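You operate a simulated robot arm through the tools that you are given. There is no shell and no other tool.

Carry out the task below with a simulated robot arm. There is one attempt and no reset: what you move stays moved.

Task
Move the small shell to saddle two with the chain hoist.
Fine: hoist key on, lift to 25 cm on the hoist meter, then travel, then lower until the chain is slack and turn the key off. Hands off the load while it moves, and out from under it.

Only the result counts: the job must be done as asked and must still hold three seconds after the hand-in. Knocking over, shifting, dropping, spilling or breaking anything else fails it.

Robot
A 7-joint arm with a three-finger gripper, fixed in place. Base frame: the origin is at the foot of the arm, x ahead of it, y to its left, z up; the work surface is at about z = 82. Lengths are in cm, angles in degrees, forces in N, time in s.
Its first joint turns from -166.0 to 166.0 degrees. Payload 2.69 kg.
The tool frame sits at the grasp point between the pads (the TCP): z along the fingers, y along the line on which they close. The tips reach 3 cm beyond it. The gripper opens to 12.8 cm. The gripper's body begins 11.7 cm behind the TCP.
Orientation is that of the tool frame in the base frame, as a unit quaternion [w, x, y, z]. With the fingers straight down and closing along the base's y, the tool's x points along the base's -x, its y along +y and its z along -z.

Tools
- The arm moves only by the tool apply_moves. Its argument "rows" is a list of rows, each an object of numbers (a shift or turn left out is 0, a gripper value left out holds the last): "jaw": the finger opening in cm, from 0 to 12.8; "dx", "dy", "dz": the shift along the tool's x, y, z in units of 150 mm (1.0 is 150 mm); "ax", "ay", "az": the turn, a rotation vector about the tool's x, y, z in units of 60 degrees (1.0 is 60 degrees). In form: [{"jaw": .., "dx": .., "dy": .., "dz": .., "ax": .., "ay": .., "az": ..}, ...]. A call has 1 to 20 rows; each row is the pose to reach, as a shift and turn from the pose commanded when the call began, along the tool's axes at that moment. A call with a number of a shift or a turn outside -1 to 1 is refused whole. Rows are played at 5 a second. More than 5 cm and 8.6 degrees between two rows, or a gripper value outside its range, and nothing of the call is played. A pose out of reach is approached as far as the arm can. The call stops where the force on the tool passes 40 N (or 10 N more than at its start, if that is more) or the arm is blocked; 0.2 s more then pass. Each finger halts on what it meets, pressing with about 40 N; the grip force reading is that of the motor and also rises with nothing between the fingers. The clock runs only during rows and for 0.2 s after the last one: add rows that repeat a pose to give the fingers time. It gives the time, the measured TCP pose, the force on the tool (base axes), the opening and the grip force at its end, in the units of the frame above (readings bear some noise), with the torque about the TCP (base axes, N m) and any sound that the robot's microphone picked up.
- Cameras (640 x 400 px; columns grow to the right, rows downward): "scene" is fixed at [40.15, -49.95, 169.89]; the picture's right is [0.91, -0.42, 0.00], its down [-0.16, -0.35, -0.92] and it looks along [0.38, 0.84, -0.39] (base axes); focal length 359 px, centre (320, 200). "wrist" rides on the gripper at [5.8, 5.4, -13.1] in the tool frame; the picture's right is [-0.68, 0.74, 0.00], its down [-0.62, -0.57, -0.55] and it looks along [-0.40, -0.37, 0.84] (tool axes); focal length 234 px, centre (320, 200). There is no depth. A picture from a camera that has moved, and an enlarged one, comes with that camera's place and axes in the base frame and with its lens.
- capture(camera): a new picture of that camera. It takes no simulated time.
- slide_trunk(by): slides the trunk up (or, below 0, down) by that many cm; the arm rides with it, the base frame stays. It gives what a move gives, with no picture.
- close_up(camera, box): a new picture of the part [left, top, right, bottom] of that camera's present view, enlarged. It takes no simulated time.
- close_job(): hands the job in; it is judged then, once.

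Places have to be worked out from the pictures, the camera data and where the tool is seen. Open the gripper and draw the arm clear of the work before you hand the job in, unless the task says otherwise.

The tools are called after "Call:" by a JSON object that holds its "fn" and its "kwargs". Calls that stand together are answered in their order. apply_moves: Moves the arm, as the interface text tells. Its arguments: {"type":"object","properties":{"rows":{"type":"array","items":{"type":"object","properties":{"jaw":{"type":"number"},"dx":{"type":"number"},"dy":{"type":"number"},"dz":{"type":"number"},"ax":{"type":"number"},"ay":{"type":"number"},"az":{"type":"number"}}}}},"required":["rows"]} The other tools are called the same way: slide_trunk (by) slides the trunk up or down; capture (camera) takes a picture; close_up (camera, box) takes an enlarged picture of a part of a camera's view; close_job () hands the job in.

At the start:

```text
t: 0.0
position: [79.06, 12.02, 142.26]
orientation: [0.0, 0.0, 1.0, 0.001]
wrist_force: [-0.4, 0.2, 0.9]
wrist_torque: [0.0, 0.02, -0.03]
gripper_width: 12.8
finger_force: 0.1
trunk travel left (down, up): [-17.5, 17.5]
```

scene: 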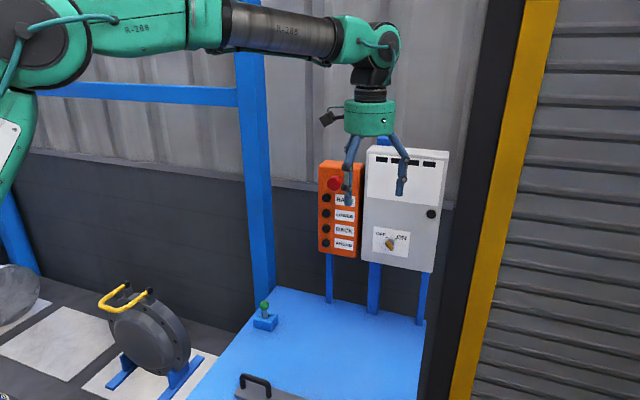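
wrist: 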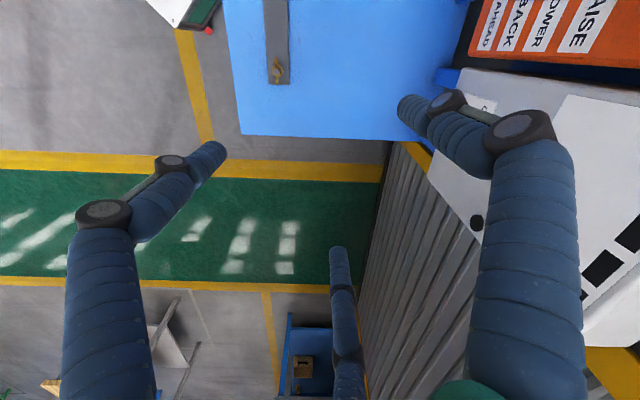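

The pictures show an orange push-button pendant, a grey box with a key switch, a shell with yellow handle and a joystick-like lever. I'll take enlarged pictures to read the details first.

Call:
{"fn": "close_up", "kwargs": {"camera": "scene", "box": [300, 130, 460, 280]}}

Call:
{"fn": "close_up", "kwargs": {"camera": "scene", "box": [0, 240, 320, 400]}}

Call:
{"fn": "close_up", "kwargs": {"camera": "wrist", "box": [380, 0, 640, 200]}}

```text
2.67 times, centred on (380, 205) of scene
camera zoom: at [40.15, -49.95, 169.89], right [0.91, -0.42, 0.0], down [-0.16, -0.35, -0.92], along [0.38, 0.84, -0.39], focal length 957 px, centre (160, 187)
```

zoom: 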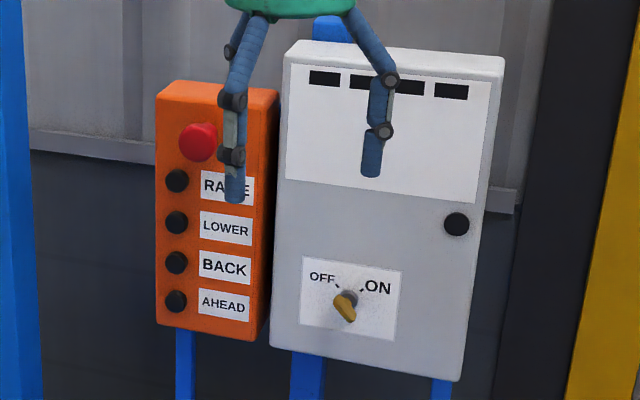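

```text
2.00 times, centred on (160, 320) of scene
camera zoom: at [40.15, -49.95, 169.89], right [0.91, -0.42, 0.0], down [-0.16, -0.35, -0.92], along [0.38, 0.84, -0.39], focal length 718 px, centre (640, -40)
```

zoom: 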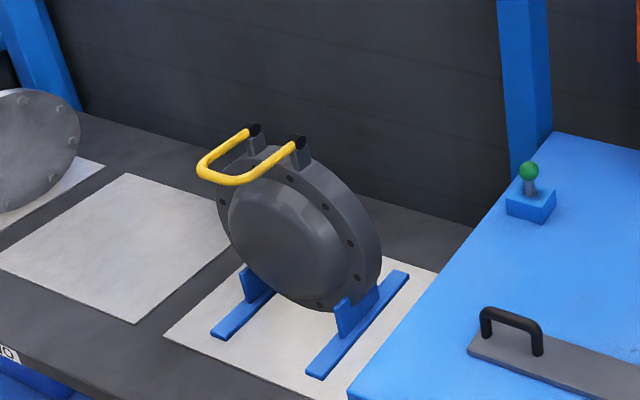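

```text
2.00 times, centred on (510, 100) of wrist
camera zoom: at [73.15, 17.35, 155.18], right [0.68, 0.74, 0.0], down [0.62, -0.57, 0.55], along [0.4, -0.37, -0.84], focal length 468 px, centre (-60, 400)
```

zoom: 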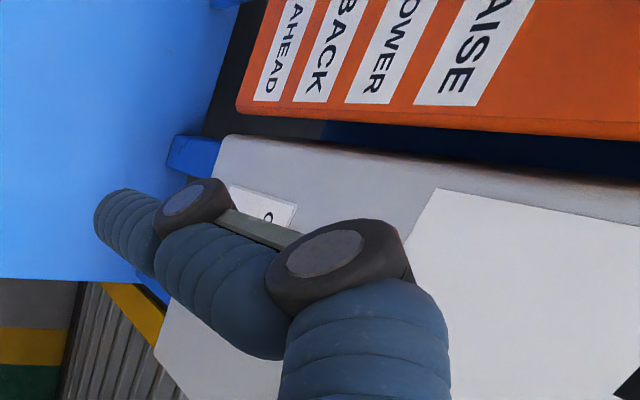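

The panel appears vertical, its front around (90, 36) facing back toward the base; the buttons sit at z of about 111–127. I need to see the shell, the saddles and the hoist, so I'll draw the arm back and turn the wrist to look left.

Call:
{"fn": "apply_moves", "kwargs": {"rows": [{"dx": 0.125, "az": -0.125}, {"dx": 0.25, "az": -0.25}, {"dx": 0.375, "az": -0.375}, {"dx": 0.5, "az": -0.5}, {"dx": 0.625, "az": -0.625}, {"dx": 0.75, "az": -0.75}, {"dx": 0.875, "az": -0.875}, {"dx": 1.0, "az": -1.0}]}}

Call:
{"fn": "capture", "kwargs": {"camera": "wrist"}}

Call:
{"fn": "capture", "kwargs": {"camera": "scene"}}

```text
t: 1.8
position: [63.88, 11.95, 142.21]
orientation: [0.001, -0.5, 0.866, 0.0]
wrist_force: [-0.3, -0.2, 0.5]
wrist_torque: [0.01, 0.01, -0.01]
gripper_width: 12.8
finger_force: 0.1
trunk travel left (down, up): [-17.5, 17.5]
```

```text
taken
camera wrist: at [56.29, 9.64, 155.2], right [-0.3, 0.95, 0.0], down [0.8, 0.25, 0.55], along [0.52, 0.17, -0.84], focal length 234 px, centre (320, 200)
```

wrist: 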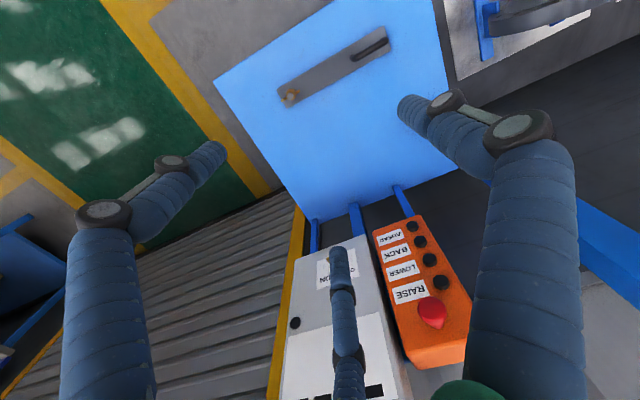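

```text
taken
```

scene: 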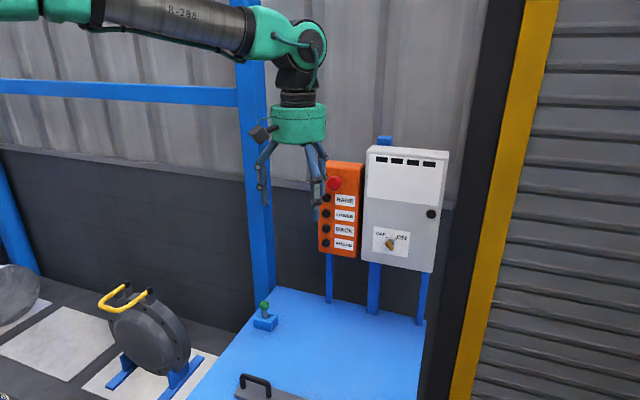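

The wrist view now shows the panel from above: buttons on the pendant, and a grey bar with a handle lying on the table. I'll turn the wrist further left and pull back to see the shell and saddles.

Call:
{"fn": "apply_moves", "kwargs": {"rows": [{"az": -0.125}, {"az": -0.25}, {"az": -0.375}, {"az": -0.5}, {"az": -0.625}, {"az": -0.75}, {"az": -0.875}, {"az": -1.0}]}}

Call:
{"fn": "capture", "kwargs": {"camera": "wrist"}}

```text
t: 3.6
position: [64.16, 11.95, 142.31]
orientation: [0.0, 0.867, -0.499, 0.0]
wrist_force: [-0.8, -1.1, -0.6]
wrist_torque: [0.02, 0.01, -0.01]
gripper_width: 12.81
finger_force: 0.0
trunk travel left (down, up): [-17.5, 17.5]
```

```text
taken
camera wrist: at [62.27, 4.23, 155.18], right [-0.98, 0.22, 0.0], down [0.18, 0.82, 0.55], along [0.12, 0.54, -0.84], focal length 234 px, centre (320, 200)
```

wrist: 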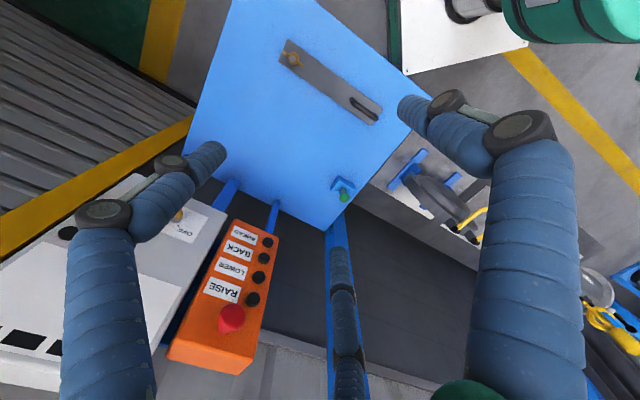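

The shell is now at the right edge of the view. One more turn while moving 15 cm back toward the base should bring the saddles and hoist into view.

Call:
{"fn": "apply_moves", "kwargs": {"rows": [{"dx": -0.063, "dy": 0.108, "az": -0.125}, {"dx": -0.126, "dy": 0.216, "az": -0.25}, {"dx": -0.189, "dy": 0.324, "az": -0.375}, {"dx": -0.252, "dy": 0.432, "az": -0.5}, {"dx": -0.315, "dy": 0.54, "az": -0.625}, {"dx": -0.378, "dy": 0.648, "az": -0.75}, {"dx": -0.441, "dy": 0.757, "az": -0.875}, {"dx": -0.503, "dy": 0.865, "az": -1.0}]}}

Call:
{"fn": "capture", "kwargs": {"camera": "wrist"}}

Call:
{"fn": "capture", "kwargs": {"camera": "scene"}}

```text
t: 5.4
position: [49.16, 11.96, 142.22]
orientation: [-0.001, 1.0, 0.001, 0.0]
wrist_force: [-0.1, 0.2, 0.5]
wrist_torque: [-0.02, -0.02, 0.01]
gripper_width: 12.81
finger_force: 0.1
trunk travel left (down, up): [-17.5, 17.5]
```

```text
taken
camera wrist: at [54.86, 6.68, 155.18], right [-0.68, -0.74, 0.0], down [-0.62, 0.56, 0.55], along [-0.4, 0.37, -0.84], focal length 234 px, centre (320, 200)
```

wrist: 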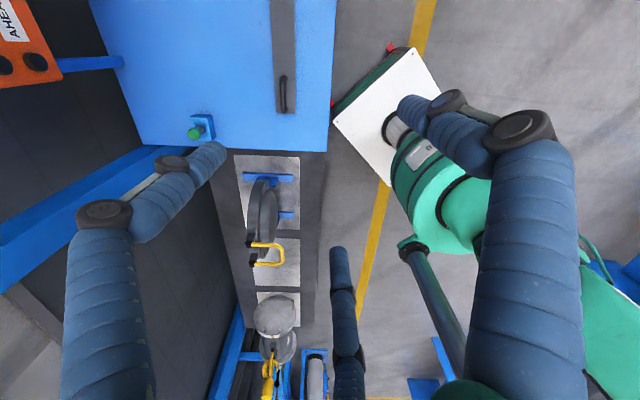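

```text
taken
```

scene: 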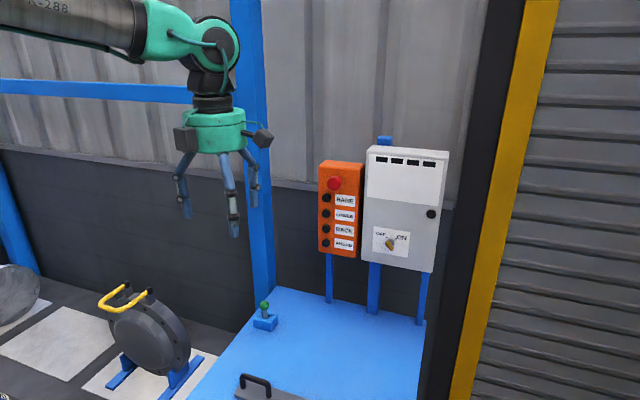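

The bench row is visible: a mat with the shell with the yellow handle, an empty mat, then another with a shell and the hook. I'll zoom in on these.

Call:
{"fn": "close_up", "kwargs": {"camera": "wrist", "box": [200, 140, 340, 270]}}

Call:
{"fn": "close_up", "kwargs": {"camera": "wrist", "box": [200, 270, 340, 400]}}

Call:
{"fn": "close_up", "kwargs": {"camera": "scene", "box": [0, 250, 120, 400]}}

```text
3.08 times, centred on (270, 205) of wrist
camera zoom: at [54.86, 6.68, 155.18], right [-0.68, -0.74, 0.0], down [-0.62, 0.56, 0.55], along [-0.4, 0.37, -0.84], focal length 720 px, centre (474, 185)
```

zoom: 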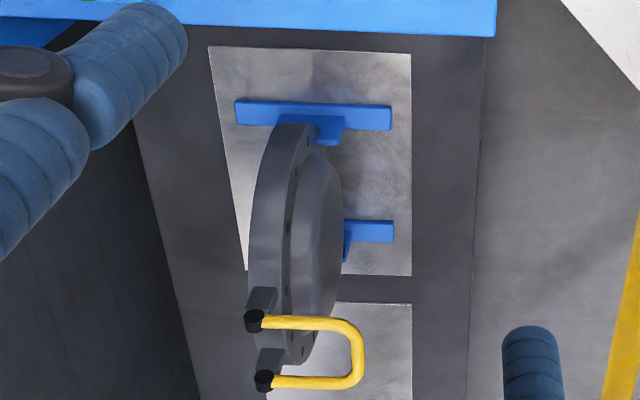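

```text
3.08 times, centred on (270, 335) of wrist
camera zoom: at [54.86, 6.68, 155.18], right [-0.68, -0.74, 0.0], down [-0.62, 0.56, 0.55], along [-0.4, 0.37, -0.84], focal length 720 px, centre (474, -215)
```

zoom: 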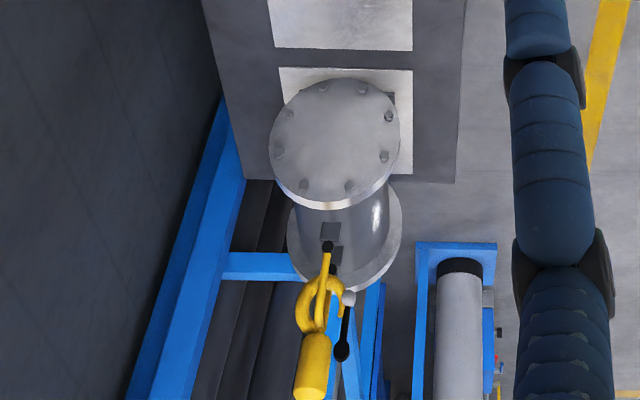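

```text
2.67 times, centred on (60, 325) of scene
camera zoom: at [40.15, -49.95, 169.89], right [0.91, -0.42, 0.0], down [-0.16, -0.35, -0.92], along [0.38, 0.84, -0.39], focal length 957 px, centre (1013, -133)
```

zoom: 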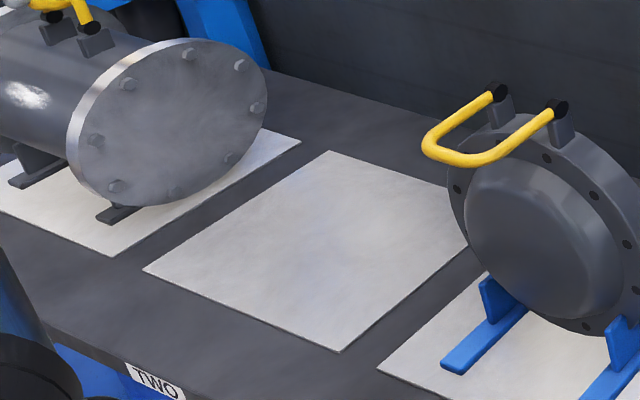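

Triangulating the mats puts the saddle bench lower (z of about 54), running in the direction (-0.7, 0.7); the silver cylinder beyond mat TWO is on the hook. I'll tilt the camera up to see the far end of the row, the hook, chain and any labels.

Call:
{"fn": "apply_moves", "kwargs": {"rows": [{"ax": 0.0755, "ay": -0.082}, {"ax": 0.151, "ay": -0.164}, {"ax": 0.2265, "ay": -0.246}, {"ax": 0.302, "ay": -0.328}, {"ax": 0.3775, "ay": -0.41}, {"ax": 0.453, "ay": -0.493}]}}

Call:
{"fn": "capture", "kwargs": {"camera": "wrist"}}

```text
t: 6.8
position: [49.64, 13.43, 141.67]
orientation: [-0.232, 0.938, -0.005, -0.257]
wrist_force: [3.6, 0.1, -3.7]
wrist_torque: [0.2, 0.6, 0.22]
gripper_width: 12.78
finger_force: 0.0
out of reach, approached as far as the arm can: row 3, 6
trunk travel left (down, up): [-17.5, 17.5]
```

```text
taken
camera wrist: at [60.26, 3.51, 146.36], right [-0.68, -0.73, 0.01], down [-0.2, 0.2, 0.96], along [-0.7, 0.65, -0.28], focal length 234 px, centre (320, 200)
```

wrist: 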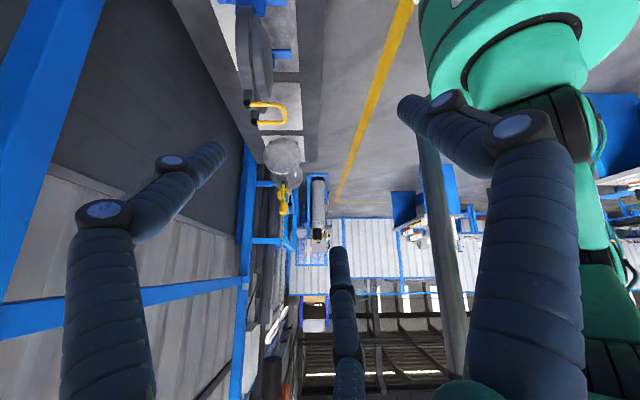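

The view up the row shows the silver shell with a yellow hook. I'll zoom in on it.

Call:
{"fn": "close_up", "kwargs": {"camera": "wrist", "box": [230, 80, 340, 190]}}

Call:
{"fn": "close_up", "kwargs": {"camera": "wrist", "box": [230, 150, 340, 250]}}

Call:
{"fn": "close_up", "kwargs": {"camera": "wrist", "box": [220, 220, 420, 400]}}

```text
3.64 times, centred on (285, 135) of wrist
camera zoom: at [60.26, 3.51, 146.36], right [-0.68, -0.73, 0.01], down [-0.2, 0.2, 0.96], along [-0.7, 0.65, -0.28], focal length 852 px, centre (447, 436)
```

zoom: 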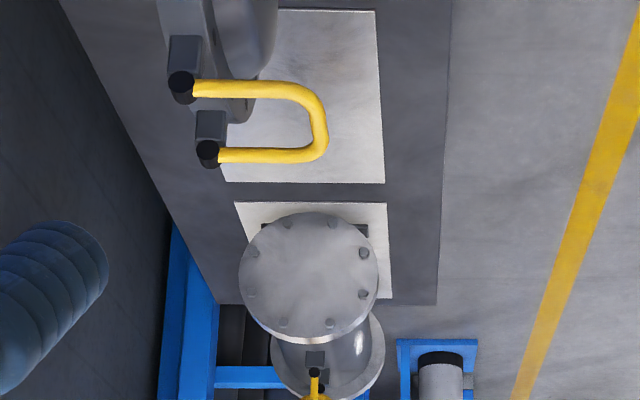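

```text
4.00 times, centred on (285, 200) of wrist
camera zoom: at [60.26, 3.51, 146.36], right [-0.68, -0.73, 0.01], down [-0.2, 0.2, 0.96], along [-0.7, 0.65, -0.28], focal length 937 px, centre (460, 200)
```

zoom: 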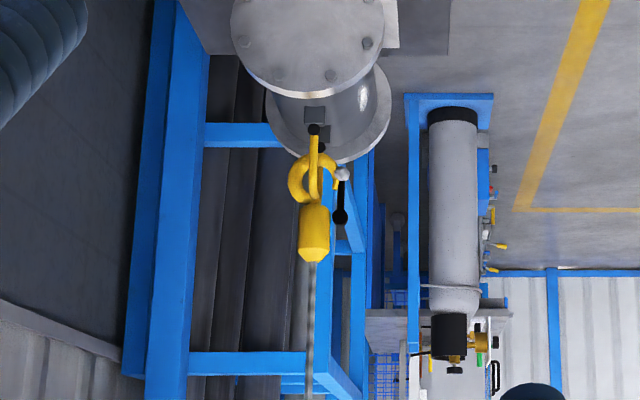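

```text
2.22 times, centred on (320, 310) of wrist
camera zoom: at [60.26, 3.51, 146.36], right [-0.68, -0.73, 0.01], down [-0.2, 0.2, 0.96], along [-0.7, 0.65, -0.28], focal length 520 px, centre (320, -44)
```

zoom: 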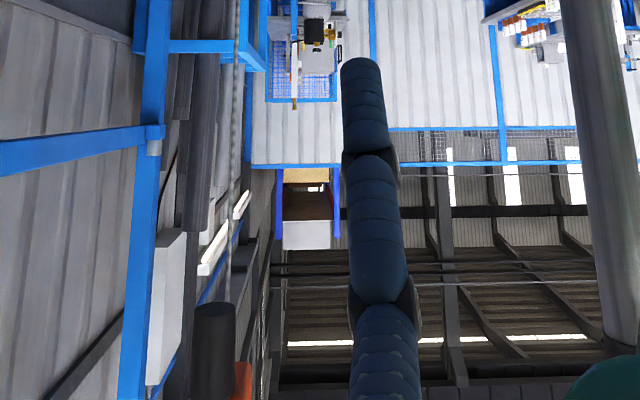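

The silver cylinder hangs ready on the yellow hook, its chain going up to a trolley over the row, so it should be the shell to move (the dark head on the first mat is not hooked). I'll undo the tilt and then turn toward the control panel.

Call:
{"fn": "apply_moves", "kwargs": {"rows": [{"ax": -0.0755, "ay": 0.082}, {"ax": -0.151, "ay": 0.164}, {"ax": -0.2265, "ay": 0.246}, {"ax": -0.302, "ay": 0.328}, {"ax": -0.3775, "ay": 0.41}, {"ax": -0.453, "ay": 0.493}]}}

```text
t: 8.2
position: [49.21, 13.32, 142.21]
orientation: [0.0, 1.0, -0.001, 0.0]
wrist_force: [0.4, -0.5, 0.1]
wrist_torque: [0.0, 0.01, -0.01]
gripper_width: 12.82
finger_force: 0.0
trunk travel left (down, up): [-17.5, 17.5]
```

The tool is straight down again. I now swing it forward 15 cm and yaw 45° so that it squares up to the panel.

Call:
{"fn": "apply_moves", "kwargs": {"rows": [{"dx": 0.143, "dy": 0.06, "az": -0.107}, {"dx": 0.286, "dy": 0.12, "az": -0.214}, {"dx": 0.429, "dy": 0.18, "az": -0.321}, {"dx": 0.571, "dy": 0.24, "az": -0.429}, {"dx": 0.714, "dy": 0.3, "az": -0.536}, {"dx": 0.857, "dy": 0.36, "az": -0.643}, {"dx": 1.0, "dy": 0.42, "az": -0.75}]}}

```text
t: 9.8
position: [52.0, 25.25, 137.85]
orientation: [0.066, 0.971, 0.23, 0.031]
wrist_force: [-3.5, -1.0, 1.6]
wrist_torque: [0.13, -0.38, 0.05]
gripper_width: 12.8
finger_force: 0.0
out of reach, approached as far as the arm can: row 2, 3, 4, 5, 6, 7
trunk travel left (down, up): [-17.5, 17.5]
```

That yaw ran into the wrist's joint limit. I retrace the same path back, and will approach the panel with the opposite wrist roll instead.

Call:
{"fn": "apply_moves", "kwargs": {"rows": [{"dx": -0.058, "dy": -0.142, "az": 0.107}, {"dx": -0.116, "dy": -0.284, "az": 0.214}, {"dx": -0.174, "dy": -0.426, "az": 0.321}, {"dx": -0.232, "dy": -0.568, "az": 0.429}, {"dx": -0.29, "dy": -0.71, "az": 0.536}, {"dx": -0.348, "dy": -0.852, "az": 0.643}, {"dx": -0.406, "dy": -0.994, "az": 0.75}, {"dx": -0.406, "dy": -0.994, "az": 0.857}, {"dx": -0.406, "dy": -0.994, "az": 0.964}]}}

```text
t: 11.8
position: [40.4, 35.77, 135.52]
orientation: [0.044, 0.96, -0.269, 0.058]
wrist_force: [0.9, 0.2, -1.0]
wrist_torque: [-0.01, -0.01, 0.0]
gripper_width: 12.8
finger_force: 0.0
trunk travel left (down, up): [-17.5, 17.5]
```

The pose base is evidently the pose actually reached, so I ended up at (40.4, 35.8, 135.5) with a slight tilt, still clear of everything. I'll take the tilt out and move back toward (47, 21, 140).

Call:
{"fn": "apply_moves", "kwargs": {"rows": [{"dx": 0.183, "dy": 0.121, "dz": -0.032, "ax": 0.01, "ay": -0.026}, {"dx": 0.367, "dy": 0.242, "dz": -0.063, "ax": 0.02, "ay": -0.052}, {"dx": 0.55, "dy": 0.363, "dz": -0.095, "ax": 0.031, "ay": -0.077}, {"dx": 0.734, "dy": 0.484, "dz": -0.126, "ax": 0.041, "ay": -0.103}, {"dx": 0.917, "dy": 0.605, "dz": -0.158, "ax": 0.051, "ay": -0.129}]}}

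```text
t: 13.0
position: [47.13, 21.1, 140.2]
orientation: [0.0, 0.963, -0.269, -0.002]
wrist_force: [-0.1, -0.2, -0.7]
wrist_torque: [0.02, 0.01, 0.0]
gripper_width: 12.81
finger_force: 0.1
trunk travel left (down, up): [-17.5, 17.5]
```

Level again. Now the first 60° of the opposite yaw, while moving toward (54.6, 12).

Call:
{"fn": "apply_moves", "kwargs": {"rows": [{"dx": 0.092, "dy": 0.032, "az": 0.125}, {"dx": 0.184, "dy": 0.064, "az": 0.25}, {"dx": 0.277, "dy": 0.095, "az": 0.375}, {"dx": 0.369, "dy": 0.127, "az": 0.5}, {"dx": 0.461, "dy": 0.159, "az": 0.625}, {"dx": 0.553, "dy": 0.19, "az": 0.75}, {"dx": 0.646, "dy": 0.222, "az": 0.875}, {"dx": 0.738, "dy": 0.254, "az": 1.0}]}}

```text
t: 14.8
position: [54.66, 12.34, 140.15]
orientation: [0.0, -0.699, 0.715, 0.001]
wrist_force: [0.1, 0.3, -0.6]
wrist_torque: [-0.03, -0.01, 0.01]
gripper_width: 12.81
finger_force: 0.2
trunk travel left (down, up): [-17.5, 17.5]
```

Second part of the yaw, to bring the tool square with the panel at about (62.5, 3.3).

Call:
{"fn": "apply_moves", "kwargs": {"rows": [{"dx": 0.098, "dy": -0.091, "az": 0.121}, {"dx": 0.196, "dy": -0.182, "az": 0.243}, {"dx": 0.294, "dy": -0.274, "az": 0.364}, {"dx": 0.392, "dy": -0.365, "az": 0.485}, {"dx": 0.49, "dy": -0.456, "az": 0.607}, {"dx": 0.588, "dy": -0.547, "az": 0.728}]}}

```text
t: 16.2
position: [62.73, 3.11, 140.11]
orientation: [0.0, -0.382, 0.924, 0.001]
wrist_force: [0.5, -0.2, -0.3]
wrist_torque: [0.01, 0.02, 0.0]
gripper_width: 12.79
finger_force: 0.1
trunk travel left (down, up): [-17.5, 17.5]
```

Squared up. Now I tilt the fingers up toward the panel, first 45°, with a small advance.

Call:
{"fn": "apply_moves", "kwargs": {"rows": [{"dx": -0.07, "dz": 0.06, "ay": -0.125}, {"dx": -0.14, "dz": 0.12, "ay": -0.25}, {"dx": -0.21, "dz": 0.18, "ay": -0.375}, {"dx": -0.28, "dz": 0.24, "ay": -0.5}, {"dx": -0.35, "dz": 0.3, "ay": -0.625}, {"dx": -0.42, "dz": 0.36, "ay": -0.75}]}}

```text
t: 17.6
position: [67.2, 7.68, 134.65]
orientation: [0.355, -0.354, 0.852, 0.148]
wrist_force: [0.0, 0.0, 0.2]
wrist_torque: [-0.01, 0.02, 0.03]
gripper_width: 12.82
finger_force: 0.0
trunk travel left (down, up): [-17.5, 17.5]
```

Good; no obstruction. Second half of the tilt to make the fingers horizontal.

Call:
{"fn": "apply_moves", "kwargs": {"rows": [{"ay": -0.125}, {"ay": -0.25}, {"ay": -0.375}, {"ay": -0.5}, {"ay": -0.625}, {"ay": -0.75}]}}

Call:
{"fn": "capture", "kwargs": {"camera": "wrist"}}

Call:
{"fn": "capture", "kwargs": {"camera": "scene"}}

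```text
t: 19.0
position: [67.09, 7.73, 134.89]
orientation: [0.655, -0.271, 0.651, 0.272]
wrist_force: [0.0, -1.0, 0.0]
wrist_torque: [-0.02, 0.04, -0.03]
gripper_width: 12.79
finger_force: 0.0
trunk travel left (down, up): [-17.5, 17.5]
```

```text
taken
camera wrist: at [53.98, 2.25, 128.81], right [-0.52, 0.52, 0.68], down [0.01, -0.79, 0.61], along [0.85, 0.33, 0.41], focal length 234 px, centre (320, 200)
```

wrist: 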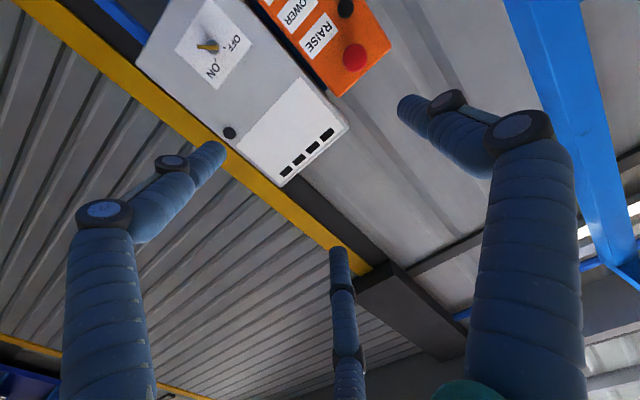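

```text
taken
```

scene: 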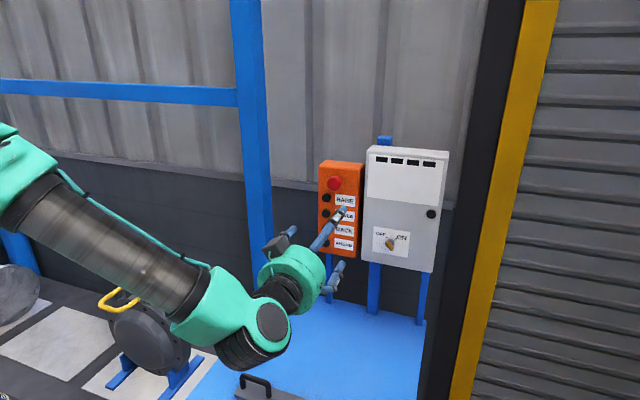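

The tool now faces the panel. I'll zoom into the key switch and the windows on the grey box from here.

Call:
{"fn": "close_up", "kwargs": {"camera": "wrist", "box": [140, 0, 300, 100]}}

Call:
{"fn": "close_up", "kwargs": {"camera": "wrist", "box": [210, 60, 370, 200]}}

```text
4.00 times, centred on (220, 50) of wrist
camera zoom: at [53.98, 2.25, 128.81], right [-0.52, 0.52, 0.68], down [0.01, -0.79, 0.61], along [0.85, 0.33, 0.41], focal length 937 px, centre (720, 800)
```

zoom: 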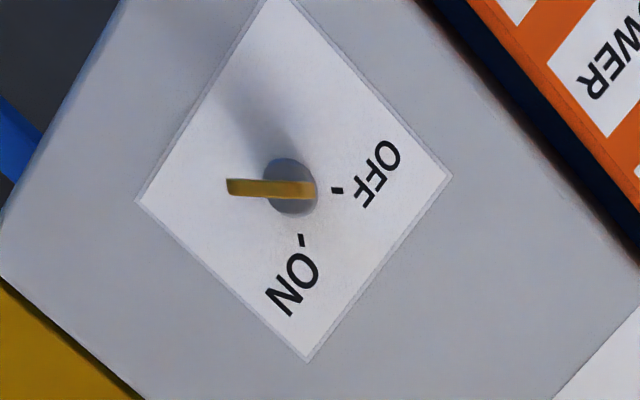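

```text
2.86 times, centred on (290, 130) of wrist
camera zoom: at [53.98, 2.25, 128.81], right [-0.52, 0.52, 0.68], down [0.01, -0.79, 0.61], along [0.85, 0.33, 0.41], focal length 669 px, centre (406, 400)
```

zoom: 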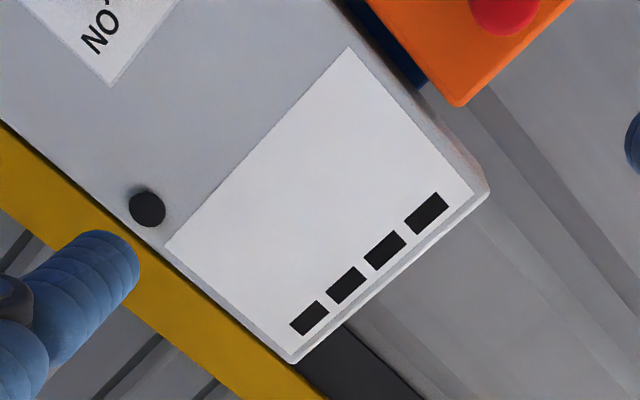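

The key bar lies on the OFF mark line and must turn 90° clockwise to the ON mark; key hub at about (99, 28, 116). I lower the tool 15 cm to get a straighter look at the whole panel.

Call:
{"fn": "apply_moves", "kwargs": {"rows": [{"dx": 0.2}, {"dx": 0.4}, {"dx": 0.6}, {"dx": 0.8}, {"dx": 1.0}]}}

Call:
{"fn": "capture", "kwargs": {"camera": "wrist"}}

Call:
{"fn": "capture", "kwargs": {"camera": "scene"}}

```text
t: 20.2
position: [67.14, 7.74, 119.95]
orientation: [0.653, -0.271, 0.653, 0.271]
wrist_force: [0.2, -0.4, 0.1]
wrist_torque: [-0.03, 0.04, 0.03]
gripper_width: 12.81
finger_force: 0.1
trunk travel left (down, up): [-17.5, 17.5]
```

```text
taken
camera wrist: at [53.91, 2.22, 113.81], right [-0.52, 0.52, 0.68], down [0.01, -0.79, 0.61], along [0.85, 0.33, 0.41], focal length 234 px, centre (320, 200)
```

wrist: 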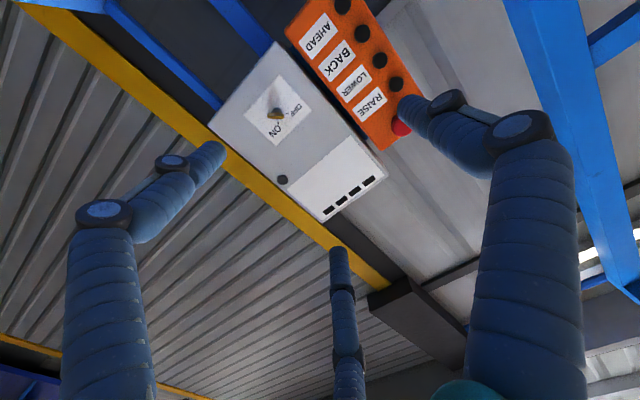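

```text
taken
```

scene: 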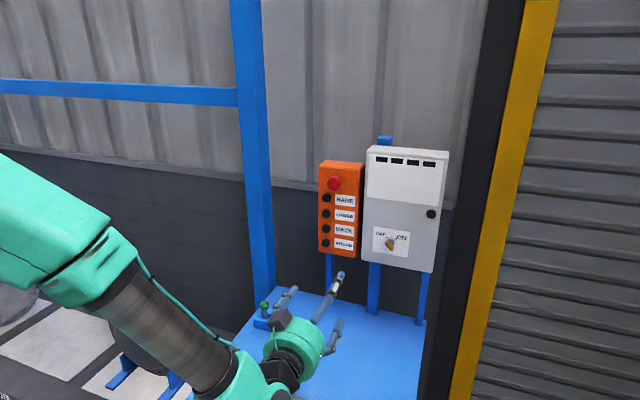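

Panel is entirely in view now. I'll zoom in for measurement of the key and buttons.

Call:
{"fn": "close_up", "kwargs": {"camera": "wrist", "box": [200, 30, 400, 155]}}

Call:
{"fn": "close_up", "kwargs": {"camera": "wrist", "box": [280, 0, 440, 150]}}

Call:
{"fn": "close_up", "kwargs": {"camera": "scene", "box": [360, 220, 420, 260]}}

Call:
{"fn": "close_up", "kwargs": {"camera": "scene", "box": [310, 150, 370, 265]}}

```text
3.20 times, centred on (300, 92) of wrist
camera zoom: at [53.91, 2.22, 113.81], right [-0.52, 0.52, 0.68], down [0.01, -0.79, 0.61], along [0.85, 0.33, 0.41], focal length 749 px, centre (384, 544)
```

zoom: 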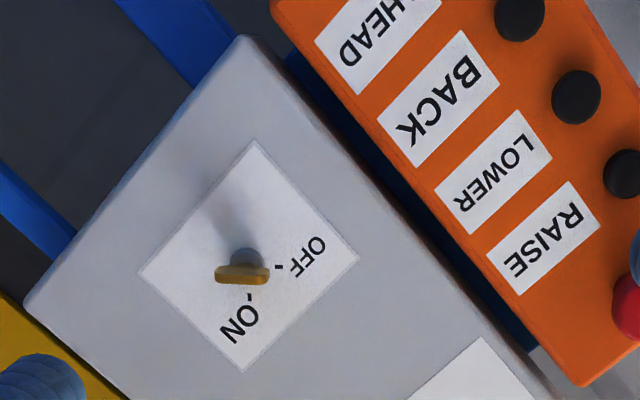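

```text
2.67 times, centred on (360, 75) of wrist
camera zoom: at [53.91, 2.22, 113.81], right [-0.52, 0.52, 0.68], down [0.01, -0.79, 0.61], along [0.85, 0.33, 0.41], focal length 624 px, centre (213, 533)
```

zoom: 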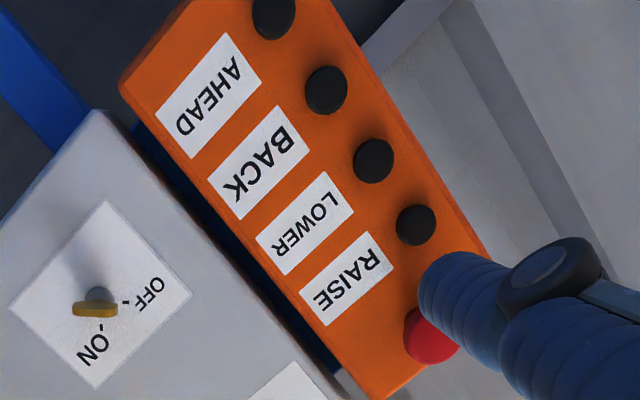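

```text
10.00 times, centred on (390, 240) of scene
camera zoom: at [40.15, -49.95, 169.89], right [0.91, -0.42, 0.0], down [-0.16, -0.35, -0.92], along [0.38, 0.84, -0.39], focal length 3588 px, centre (-380, -200)
```

zoom: 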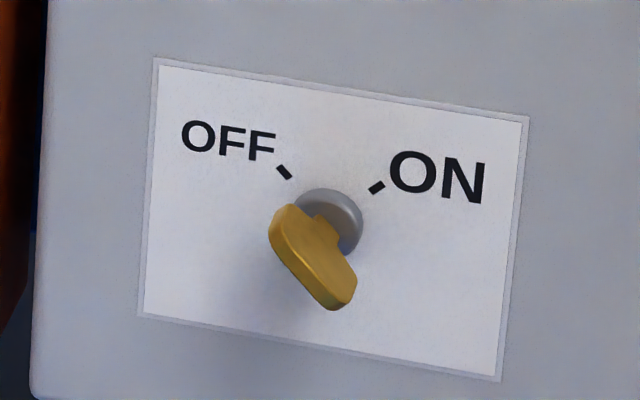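

```text
3.48 times, centred on (340, 208) of scene
camera zoom: at [40.15, -49.95, 169.89], right [0.91, -0.42, 0.0], down [-0.16, -0.35, -0.92], along [0.38, 0.84, -0.39], focal length 1248 px, centre (250, 174)
```

zoom: 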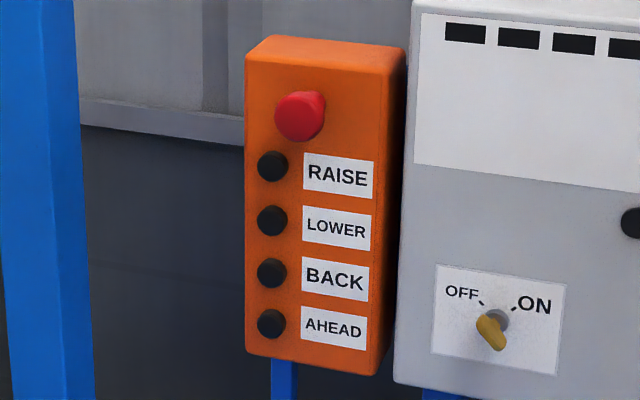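

The key's bow is centred near (96.8, 25.7, 116.4), about 3 cm proud of the box, its bar running upper-left to lower-right. I roll the tool -45° so the fingers close across the bar, and line up with the key axis at about 18 cm distance.

Call:
{"fn": "apply_moves", "kwargs": {"rows": [{"jaw": 7, "dx": 0.042, "dy": -0.092, "dz": 0.167, "az": -0.125}, {"dx": 0.083, "dy": -0.184, "dz": 0.333, "az": -0.25}, {"dx": 0.125, "dy": -0.277, "dz": 0.5, "az": -0.375}, {"dx": 0.167, "dy": -0.369, "dz": 0.667, "az": -0.5}, {"dx": 0.208, "dy": -0.461, "dz": 0.833, "az": -0.625}, {"dx": 0.25, "dy": -0.553, "dz": 1.0, "az": -0.75}]}}

Call:
{"fn": "capture", "kwargs": {"camera": "wrist"}}

Call:
{"fn": "capture", "kwargs": {"camera": "scene"}}

```text
t: 21.6
position: [87.62, 10.74, 120.82]
orientation: [0.691, -0.508, 0.514, 0.029]
wrist_force: [0.0, 0.8, 0.4]
wrist_torque: [0.01, -0.02, -0.08]
gripper_width: 7.01
finger_force: 0.1
out of reach, approached as far as the arm can: row 5, 6
trunk travel left (down, up): [-17.5, 17.5]
```

```text
taken
camera wrist: at [78.4, 0.9, 113.27], right [-0.73, 0.68, 0.01], down [-0.35, -0.38, 0.86], along [0.59, 0.63, 0.51], focal length 234 px, centre (320, 200)
```

wrist: 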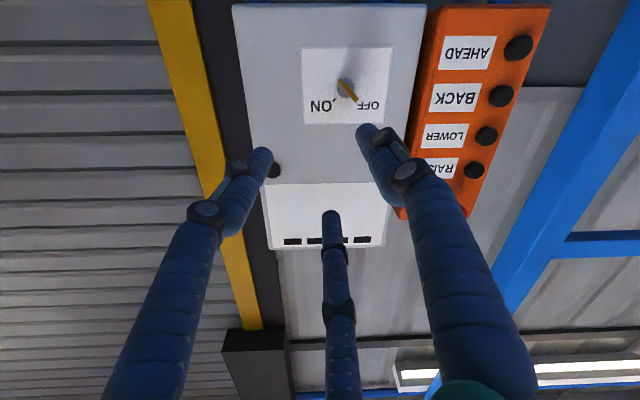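

```text
taken
```

scene: 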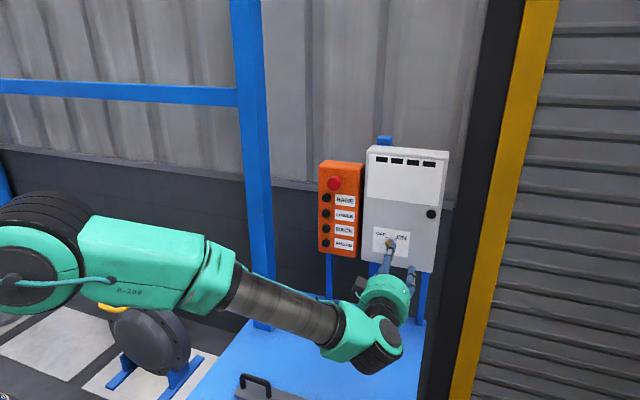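

The last two rows fell short: the tool is at (87.6, 10.7, 120.8) with nearly the right roll. I'll try a corrective move to the wanted pose in front of the key (83.7, 12.5, 116.2).

Call:
{"fn": "apply_moves", "kwargs": {"rows": [{"dx": 0.012, "dy": 0.103, "dz": -0.02, "ax": 0.0135, "ay": -0.002, "az": -0.011}, {"dx": 0.024, "dy": 0.206, "dz": -0.04, "ax": 0.027, "ay": -0.004, "az": -0.022}, {"dx": 0.035, "dy": 0.31, "dz": -0.06, "ax": 0.04, "ay": -0.005, "az": -0.034}, {"dx": 0.047, "dy": 0.413, "dz": -0.08, "ax": 0.054, "ay": -0.007, "az": -0.045}]}}

```text
t: 22.6
position: [87.59, 10.6, 120.83]
orientation: [0.692, -0.507, 0.514, 0.03]
wrist_force: [-0.7, 0.2, 0.2]
wrist_torque: [-0.02, 0.02, 0.03]
gripper_width: 6.98
finger_force: 0.0
out of reach, approached as far as the arm can: row 1, 2, 3, 4
trunk travel left (down, up): [-17.5, 17.5]
```

The arm refuses this roll because the flange joint is at its limit. The gripper is symmetric, so I'll instead roll 180° the other way (about +135° from square), which also puts the camera above the tool; I back off slightly first.

Call:
{"fn": "apply_moves", "kwargs": {"rows": [{"dz": -0.04, "az": 0.125}, {"dz": -0.08, "az": 0.25}, {"dz": -0.12, "az": 0.375}, {"dz": -0.16, "az": 0.5}, {"dz": -0.2, "az": 0.625}, {"dz": -0.24, "az": 0.75}, {"dz": -0.28, "az": 0.875}, {"dz": -0.32, "az": 1.0}]}}

Call:
{"fn": "apply_moves", "kwargs": {"rows": [{"az": 0.125}, {"az": 0.25}, {"az": 0.375}, {"az": 0.5}, {"az": 0.625}, {"az": 0.75}, {"az": 0.875}, {"az": 1.0}]}}

Call:
{"fn": "apply_moves", "kwargs": {"rows": [{"az": 0.125}, {"az": 0.25}, {"az": 0.375}, {"az": 0.5}, {"az": 0.625}, {"az": 0.75}, {"az": 0.875}, {"az": 1.0}]}}

```text
t: 24.4
position: [84.5, 6.94, 120.93]
orientation: [0.584, -0.181, 0.699, 0.372]
wrist_force: [0.4, 0.4, -0.2]
wrist_torque: [-0.06, 0.0, 0.02]
gripper_width: 7.01
finger_force: 0.1
trunk travel left (down, up): [-17.5, 17.5]
```

```text
t: 26.2
position: [84.47, 6.95, 121.02]
orientation: [0.32, 0.192, 0.696, 0.614]
wrist_force: [-0.9, -0.3, 1.4]
wrist_torque: [0.0, 0.0, -0.02]
gripper_width: 7.01
finger_force: 0.1
trunk travel left (down, up): [-17.5, 17.5]
```

```text
t: 28.0
position: [84.52, 6.97, 121.03]
orientation: [-0.03, 0.514, 0.506, 0.692]
wrist_force: [0.1, -0.3, 0.4]
wrist_torque: [-0.04, -0.01, 0.02]
gripper_width: 7.0
finger_force: 0.1
trunk travel left (down, up): [-17.5, 17.5]
```

The roll worked; the camera should now be above the tool. I correct the small orientation error and move to 12 cm in front of the key on its axis.

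Call:
{"fn": "apply_moves", "kwargs": {"rows": [{"dx": -0.007, "dy": -0.1, "dz": 0.178, "ax": -0.0128, "ay": 0.0012, "az": -0.012}, {"dx": -0.014, "dy": -0.199, "dz": 0.355, "ax": -0.0256, "ay": 0.0023, "az": -0.024}, {"dx": -0.02, "dy": -0.299, "dz": 0.533, "ax": -0.0384, "ay": 0.0035, "az": -0.036}, {"dx": -0.027, "dy": -0.398, "dz": 0.71, "ax": -0.0512, "ay": 0.0046, "az": -0.0479}]}}

Call:
{"fn": "capture", "kwargs": {"camera": "wrist"}}

Call:
{"fn": "capture", "kwargs": {"camera": "scene"}}

```text
t: 29.0
position: [88.63, 17.53, 116.33]
orientation: [0.0, 0.499, 0.501, 0.707]
wrist_force: [0.7, -0.3, 0.4]
wrist_torque: [-0.04, 0.04, 0.05]
gripper_width: 6.99
finger_force: 0.1
trunk travel left (down, up): [-17.5, 17.5]
```

```text
taken
camera wrist: at [78.96, 8.47, 124.11], right [0.71, -0.71, 0.04], down [-0.36, -0.41, -0.84], along [0.61, 0.57, -0.55], focal length 234 px, centre (320, 200)
```

wrist: 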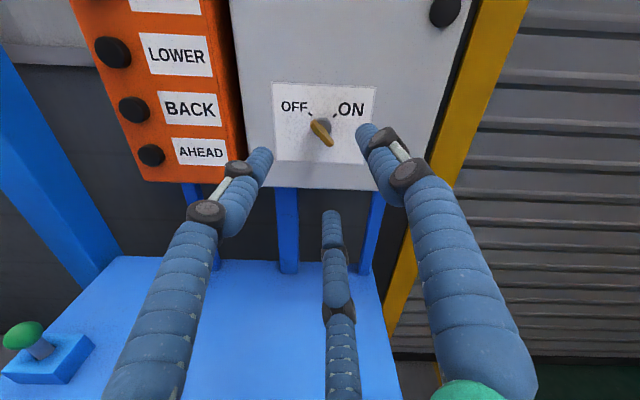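

```text
taken
```

scene: 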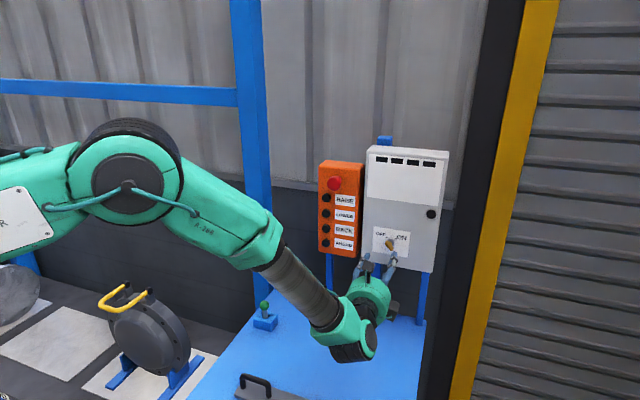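

The camera now looks from above with an upright view; the fingertips frame the key. I'll zoom in to check alignment before advancing.

Call:
{"fn": "close_up", "kwargs": {"camera": "wrist", "box": [260, 80, 380, 180]}}

Call:
{"fn": "close_up", "kwargs": {"camera": "scene", "box": [340, 220, 440, 300]}}

```text
4.00 times, centred on (320, 130) of wrist
camera zoom: at [78.96, 8.47, 124.11], right [0.71, -0.71, 0.04], down [-0.36, -0.41, -0.84], along [0.61, 0.57, -0.55], focal length 937 px, centre (320, 480)
```

zoom: 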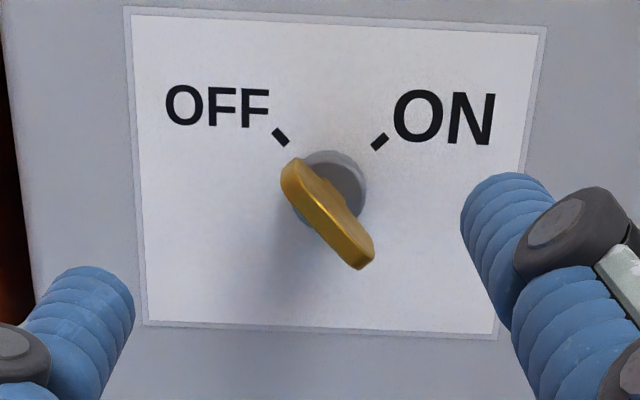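

```text
5.00 times, centred on (390, 260) of scene
camera zoom: at [40.15, -49.95, 169.89], right [0.91, -0.42, 0.0], down [-0.16, -0.35, -0.92], along [0.38, 0.84, -0.39], focal length 1794 px, centre (-30, -100)
```

zoom: 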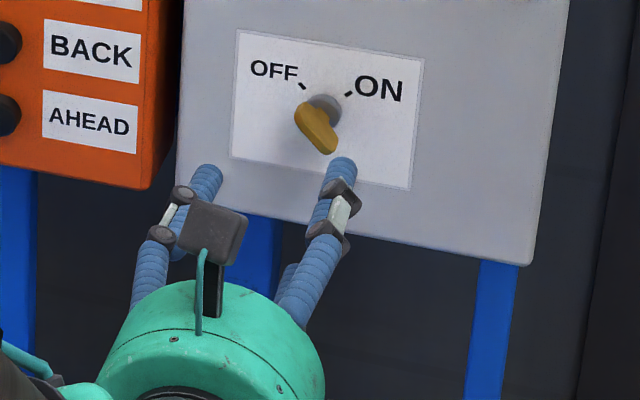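

Key axis is at lateral offset matching the TCP within 2–3 mm, and the bow lies around 11 cm ahead. I advance 9.4 cm with the jaws open so that the fingertips straddle the bow.

Call:
{"fn": "apply_moves", "kwargs": {"rows": [{"dz": 0.16, "dx": -0.003, "dy": 0.003}, {"dz": 0.32, "dx": -0.006, "dy": 0.006}, {"dz": 0.48, "dx": -0.01, "dy": 0.01}, {"dz": 0.56, "dx": -0.01, "dy": 0.01}, {"dz": 0.63, "dx": -0.01, "dy": 0.01}]}}

Call:
{"fn": "capture", "kwargs": {"camera": "wrist"}}

Call:
{"fn": "close_up", "kwargs": {"camera": "scene", "box": [340, 200, 440, 280]}}

```text
t: 30.2
position: [95.38, 23.94, 116.17]
orientation: [0.0, 0.499, 0.501, 0.707]
wrist_force: [-0.2, 0.3, 0.6]
wrist_torque: [0.02, 0.01, 0.02]
gripper_width: 6.98
finger_force: 0.1
trunk travel left (down, up): [-17.5, 17.5]
```

```text
taken
camera wrist: at [85.75, 14.91, 124.06], right [0.71, -0.71, 0.04], down [-0.36, -0.41, -0.83], along [0.61, 0.57, -0.55], focal length 234 px, centre (320, 200)
```

wrist: 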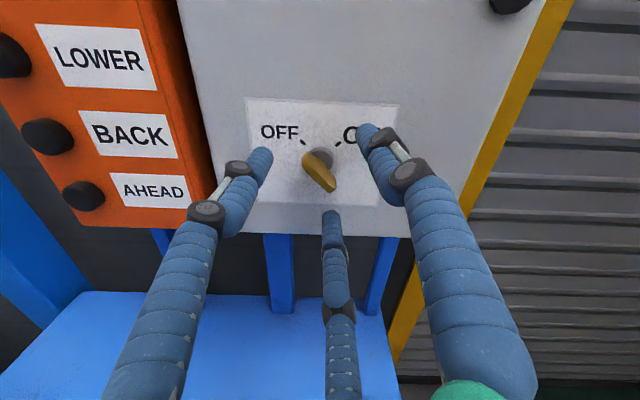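

```text
5.00 times, centred on (390, 240) of scene
camera zoom: at [40.15, -49.95, 169.89], right [0.91, -0.42, 0.0], down [-0.16, -0.35, -0.92], along [0.38, 0.84, -0.39], focal length 1794 px, centre (-30, 0)
```

zoom: 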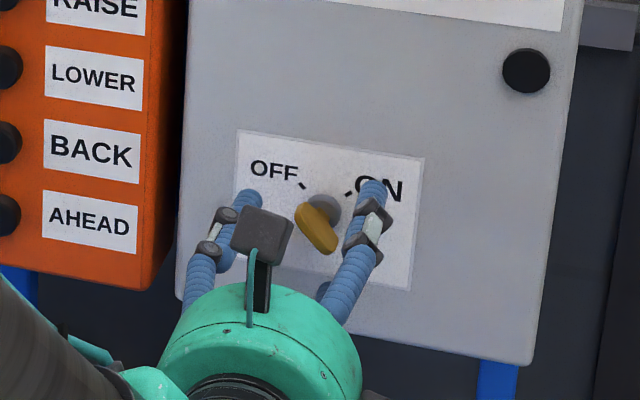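

The fingertips are around the key with no contact. I'll zoom in the wrist view to measure how deep the bow sits between the fingers.

Call:
{"fn": "close_up", "kwargs": {"camera": "wrist", "box": [250, 120, 390, 220]}}

Call:
{"fn": "close_up", "kwargs": {"camera": "scene", "box": [370, 220, 420, 260]}}

```text
4.00 times, centred on (320, 170) of wrist
camera zoom: at [85.75, 14.91, 124.06], right [0.71, -0.71, 0.04], down [-0.36, -0.41, -0.83], along [0.61, 0.57, -0.55], focal length 937 px, centre (320, 320)
```

zoom: 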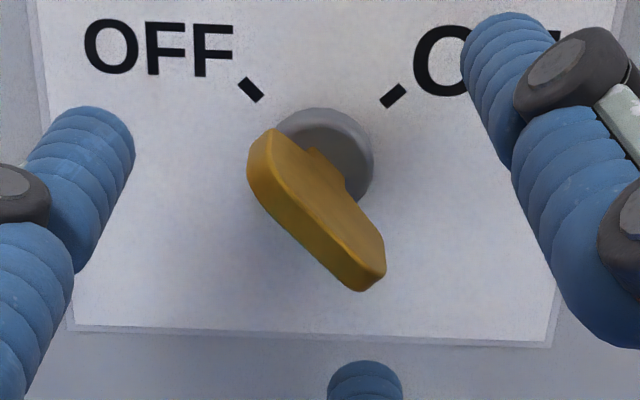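

```text
10.00 times, centred on (395, 240) of scene
camera zoom: at [40.15, -49.95, 169.89], right [0.91, -0.42, 0.0], down [-0.16, -0.35, -0.92], along [0.38, 0.84, -0.39], focal length 3588 px, centre (-430, -200)
```

zoom: 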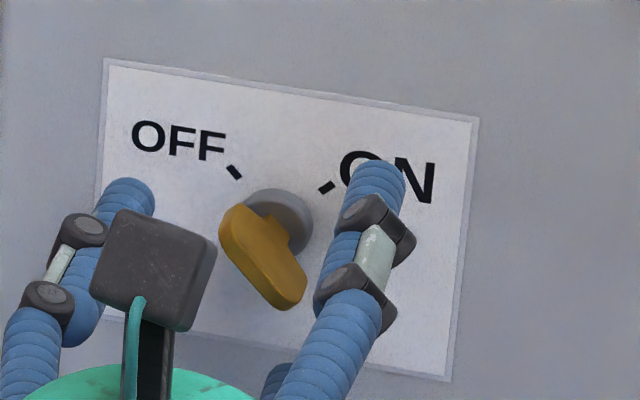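

The bow centre is at depth about 86 (1.6 cm beyond the TCP) and roughly 0.3 cm higher than the tool axis. I raise slightly and close the jaws on it.

Call:
{"fn": "apply_moves", "kwargs": {"rows": [{"jaw": 7, "dx": 0.014, "dy": 0.014}, {"jaw": 4, "dx": 0.014, "dy": 0.014}, {"jaw": 2, "dx": 0.014, "dy": 0.014}, {"jaw": 0, "dx": 0.014, "dy": 0.014}, {"jaw": 0, "dx": 0.014, "dy": 0.014}, {"jaw": 0, "dx": 0.014, "dy": 0.014}]}}

Call:
{"fn": "close_up", "kwargs": {"camera": "wrist", "box": [250, 120, 390, 220]}}

Call:
{"fn": "close_up", "kwargs": {"camera": "scene", "box": [370, 220, 420, 260]}}

```text
t: 31.6
position: [95.23, 24.01, 116.28]
orientation: [-0.002, 0.501, 0.502, 0.705]
wrist_force: [-19.9, 11.7, -23.4]
wrist_torque: [0.03, -0.04, 0.69]
gripper_width: 1.23
finger_force: 39.1
trunk travel left (down, up): [-17.5, 17.5]
```

```text
4.00 times, centred on (320, 170) of wrist
camera zoom: at [85.62, 15.09, 124.09], right [0.71, -0.7, 0.04], down [-0.36, -0.42, -0.83], along [0.6, 0.57, -0.55], focal length 937 px, centre (320, 320)
```

zoom: 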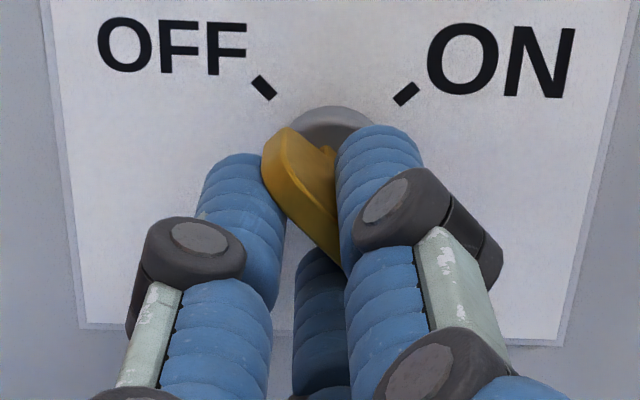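

```text
10.00 times, centred on (395, 240) of scene
camera zoom: at [40.15, -49.95, 169.89], right [0.91, -0.42, 0.0], down [-0.16, -0.35, -0.92], along [0.38, 0.84, -0.39], focal length 3588 px, centre (-430, -200)
```

zoom: 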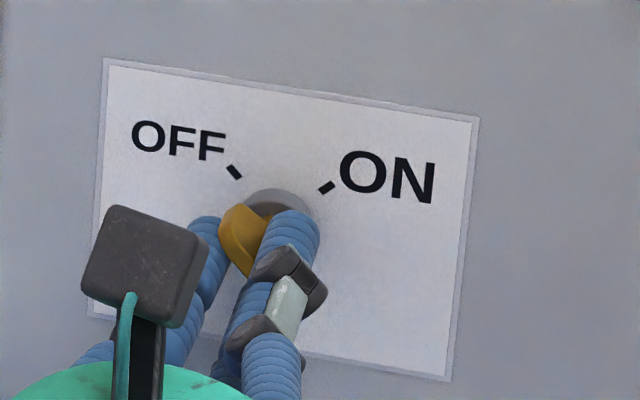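

Both sides of the bow are held (1.23 cm), but there is about 32 N side load along the closing line: the grip is off-centre toward +y. I shift the tool about 2 mm along -y to relax it.

Call:
{"fn": "apply_moves", "kwargs": {"rows": [{"dy": -0.007}, {"dy": -0.014}, {"dy": -0.014}]}}

```text
t: 32.4
position: [95.19, 24.07, 116.23]
orientation: [-0.001, 0.5, 0.502, 0.705]
wrist_force: [-25.8, 4.0, -28.5]
wrist_torque: [-0.44, 0.4, 0.11]
gripper_width: 1.22
finger_force: 39.6
trunk travel left (down, up): [-17.5, 17.5]
```

The load grew slightly, so the reading's sign means I should go the other way. I shift back +y by about 4 mm in small steps.

Call:
{"fn": "apply_moves", "kwargs": {"rows": [{"dy": 0.007}, {"dy": 0.014}, {"dy": 0.021}, {"dy": 0.021}]}}

```text
t: 33.0
position: [95.31, 24.05, 116.27]
orientation: [-0.002, 0.501, 0.502, 0.705]
wrist_force: [-0.5, 3.9, -1.7]
wrist_torque: [0.12, -0.16, -0.05]
gripper_width: 1.25
finger_force: 39.4
trunk travel left (down, up): [-17.5, 17.5]
stopped in row 3: the force on the tool passed its limit at 50 N (the readings are from after the stop); the commanded pose is now the measured one
```

The stop re-zeroed the command and the side load is now only about 4 N with the key still gripped. Now I turn about the tool axis, clockwise seen from the front, starting with 30°.

Call:
{"fn": "apply_moves", "kwargs": {"rows": [{"az": 0.07}, {"az": 0.14}, {"az": 0.21}, {"az": 0.28}, {"az": 0.35}, {"az": 0.42}, {"az": 0.5}]}}

Call:
{"fn": "close_up", "kwargs": {"camera": "wrist", "box": [250, 120, 390, 220]}}

Call:
{"fn": "close_up", "kwargs": {"camera": "scene", "box": [370, 220, 420, 260]}}

```text
t: 34.6
position: [95.15, 24.1, 116.47]
orientation: [-0.184, 0.613, 0.356, 0.681]
wrist_force: [-13.5, 12.9, 4.9]
wrist_torque: [0.2, -0.27, 0.19]
gripper_width: 1.28
finger_force: 39.2
trunk travel left (down, up): [-17.5, 17.5]
```

```text
4.00 times, centred on (320, 170) of wrist
camera zoom: at [88.39, 12.34, 123.31], right [0.63, -0.63, -0.46], down [-0.66, -0.12, -0.74], along [0.41, 0.77, -0.49], focal length 937 px, centre (320, 320)
```

zoom: 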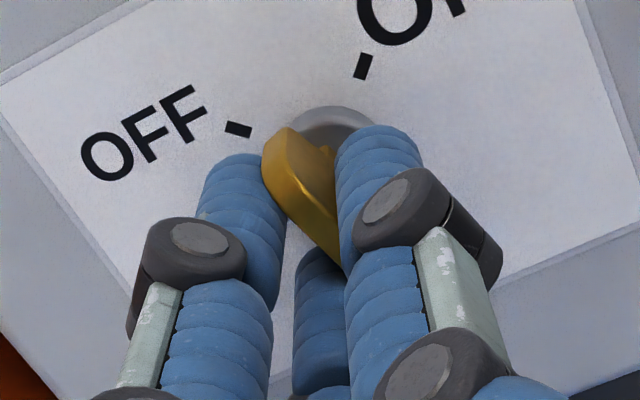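

```text
10.00 times, centred on (395, 240) of scene
camera zoom: at [40.15, -49.95, 169.89], right [0.91, -0.42, 0.0], down [-0.16, -0.35, -0.92], along [0.38, 0.84, -0.39], focal length 3588 px, centre (-430, -200)
```

zoom: 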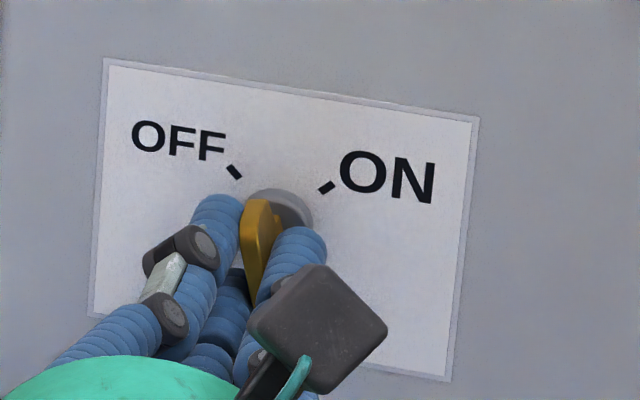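

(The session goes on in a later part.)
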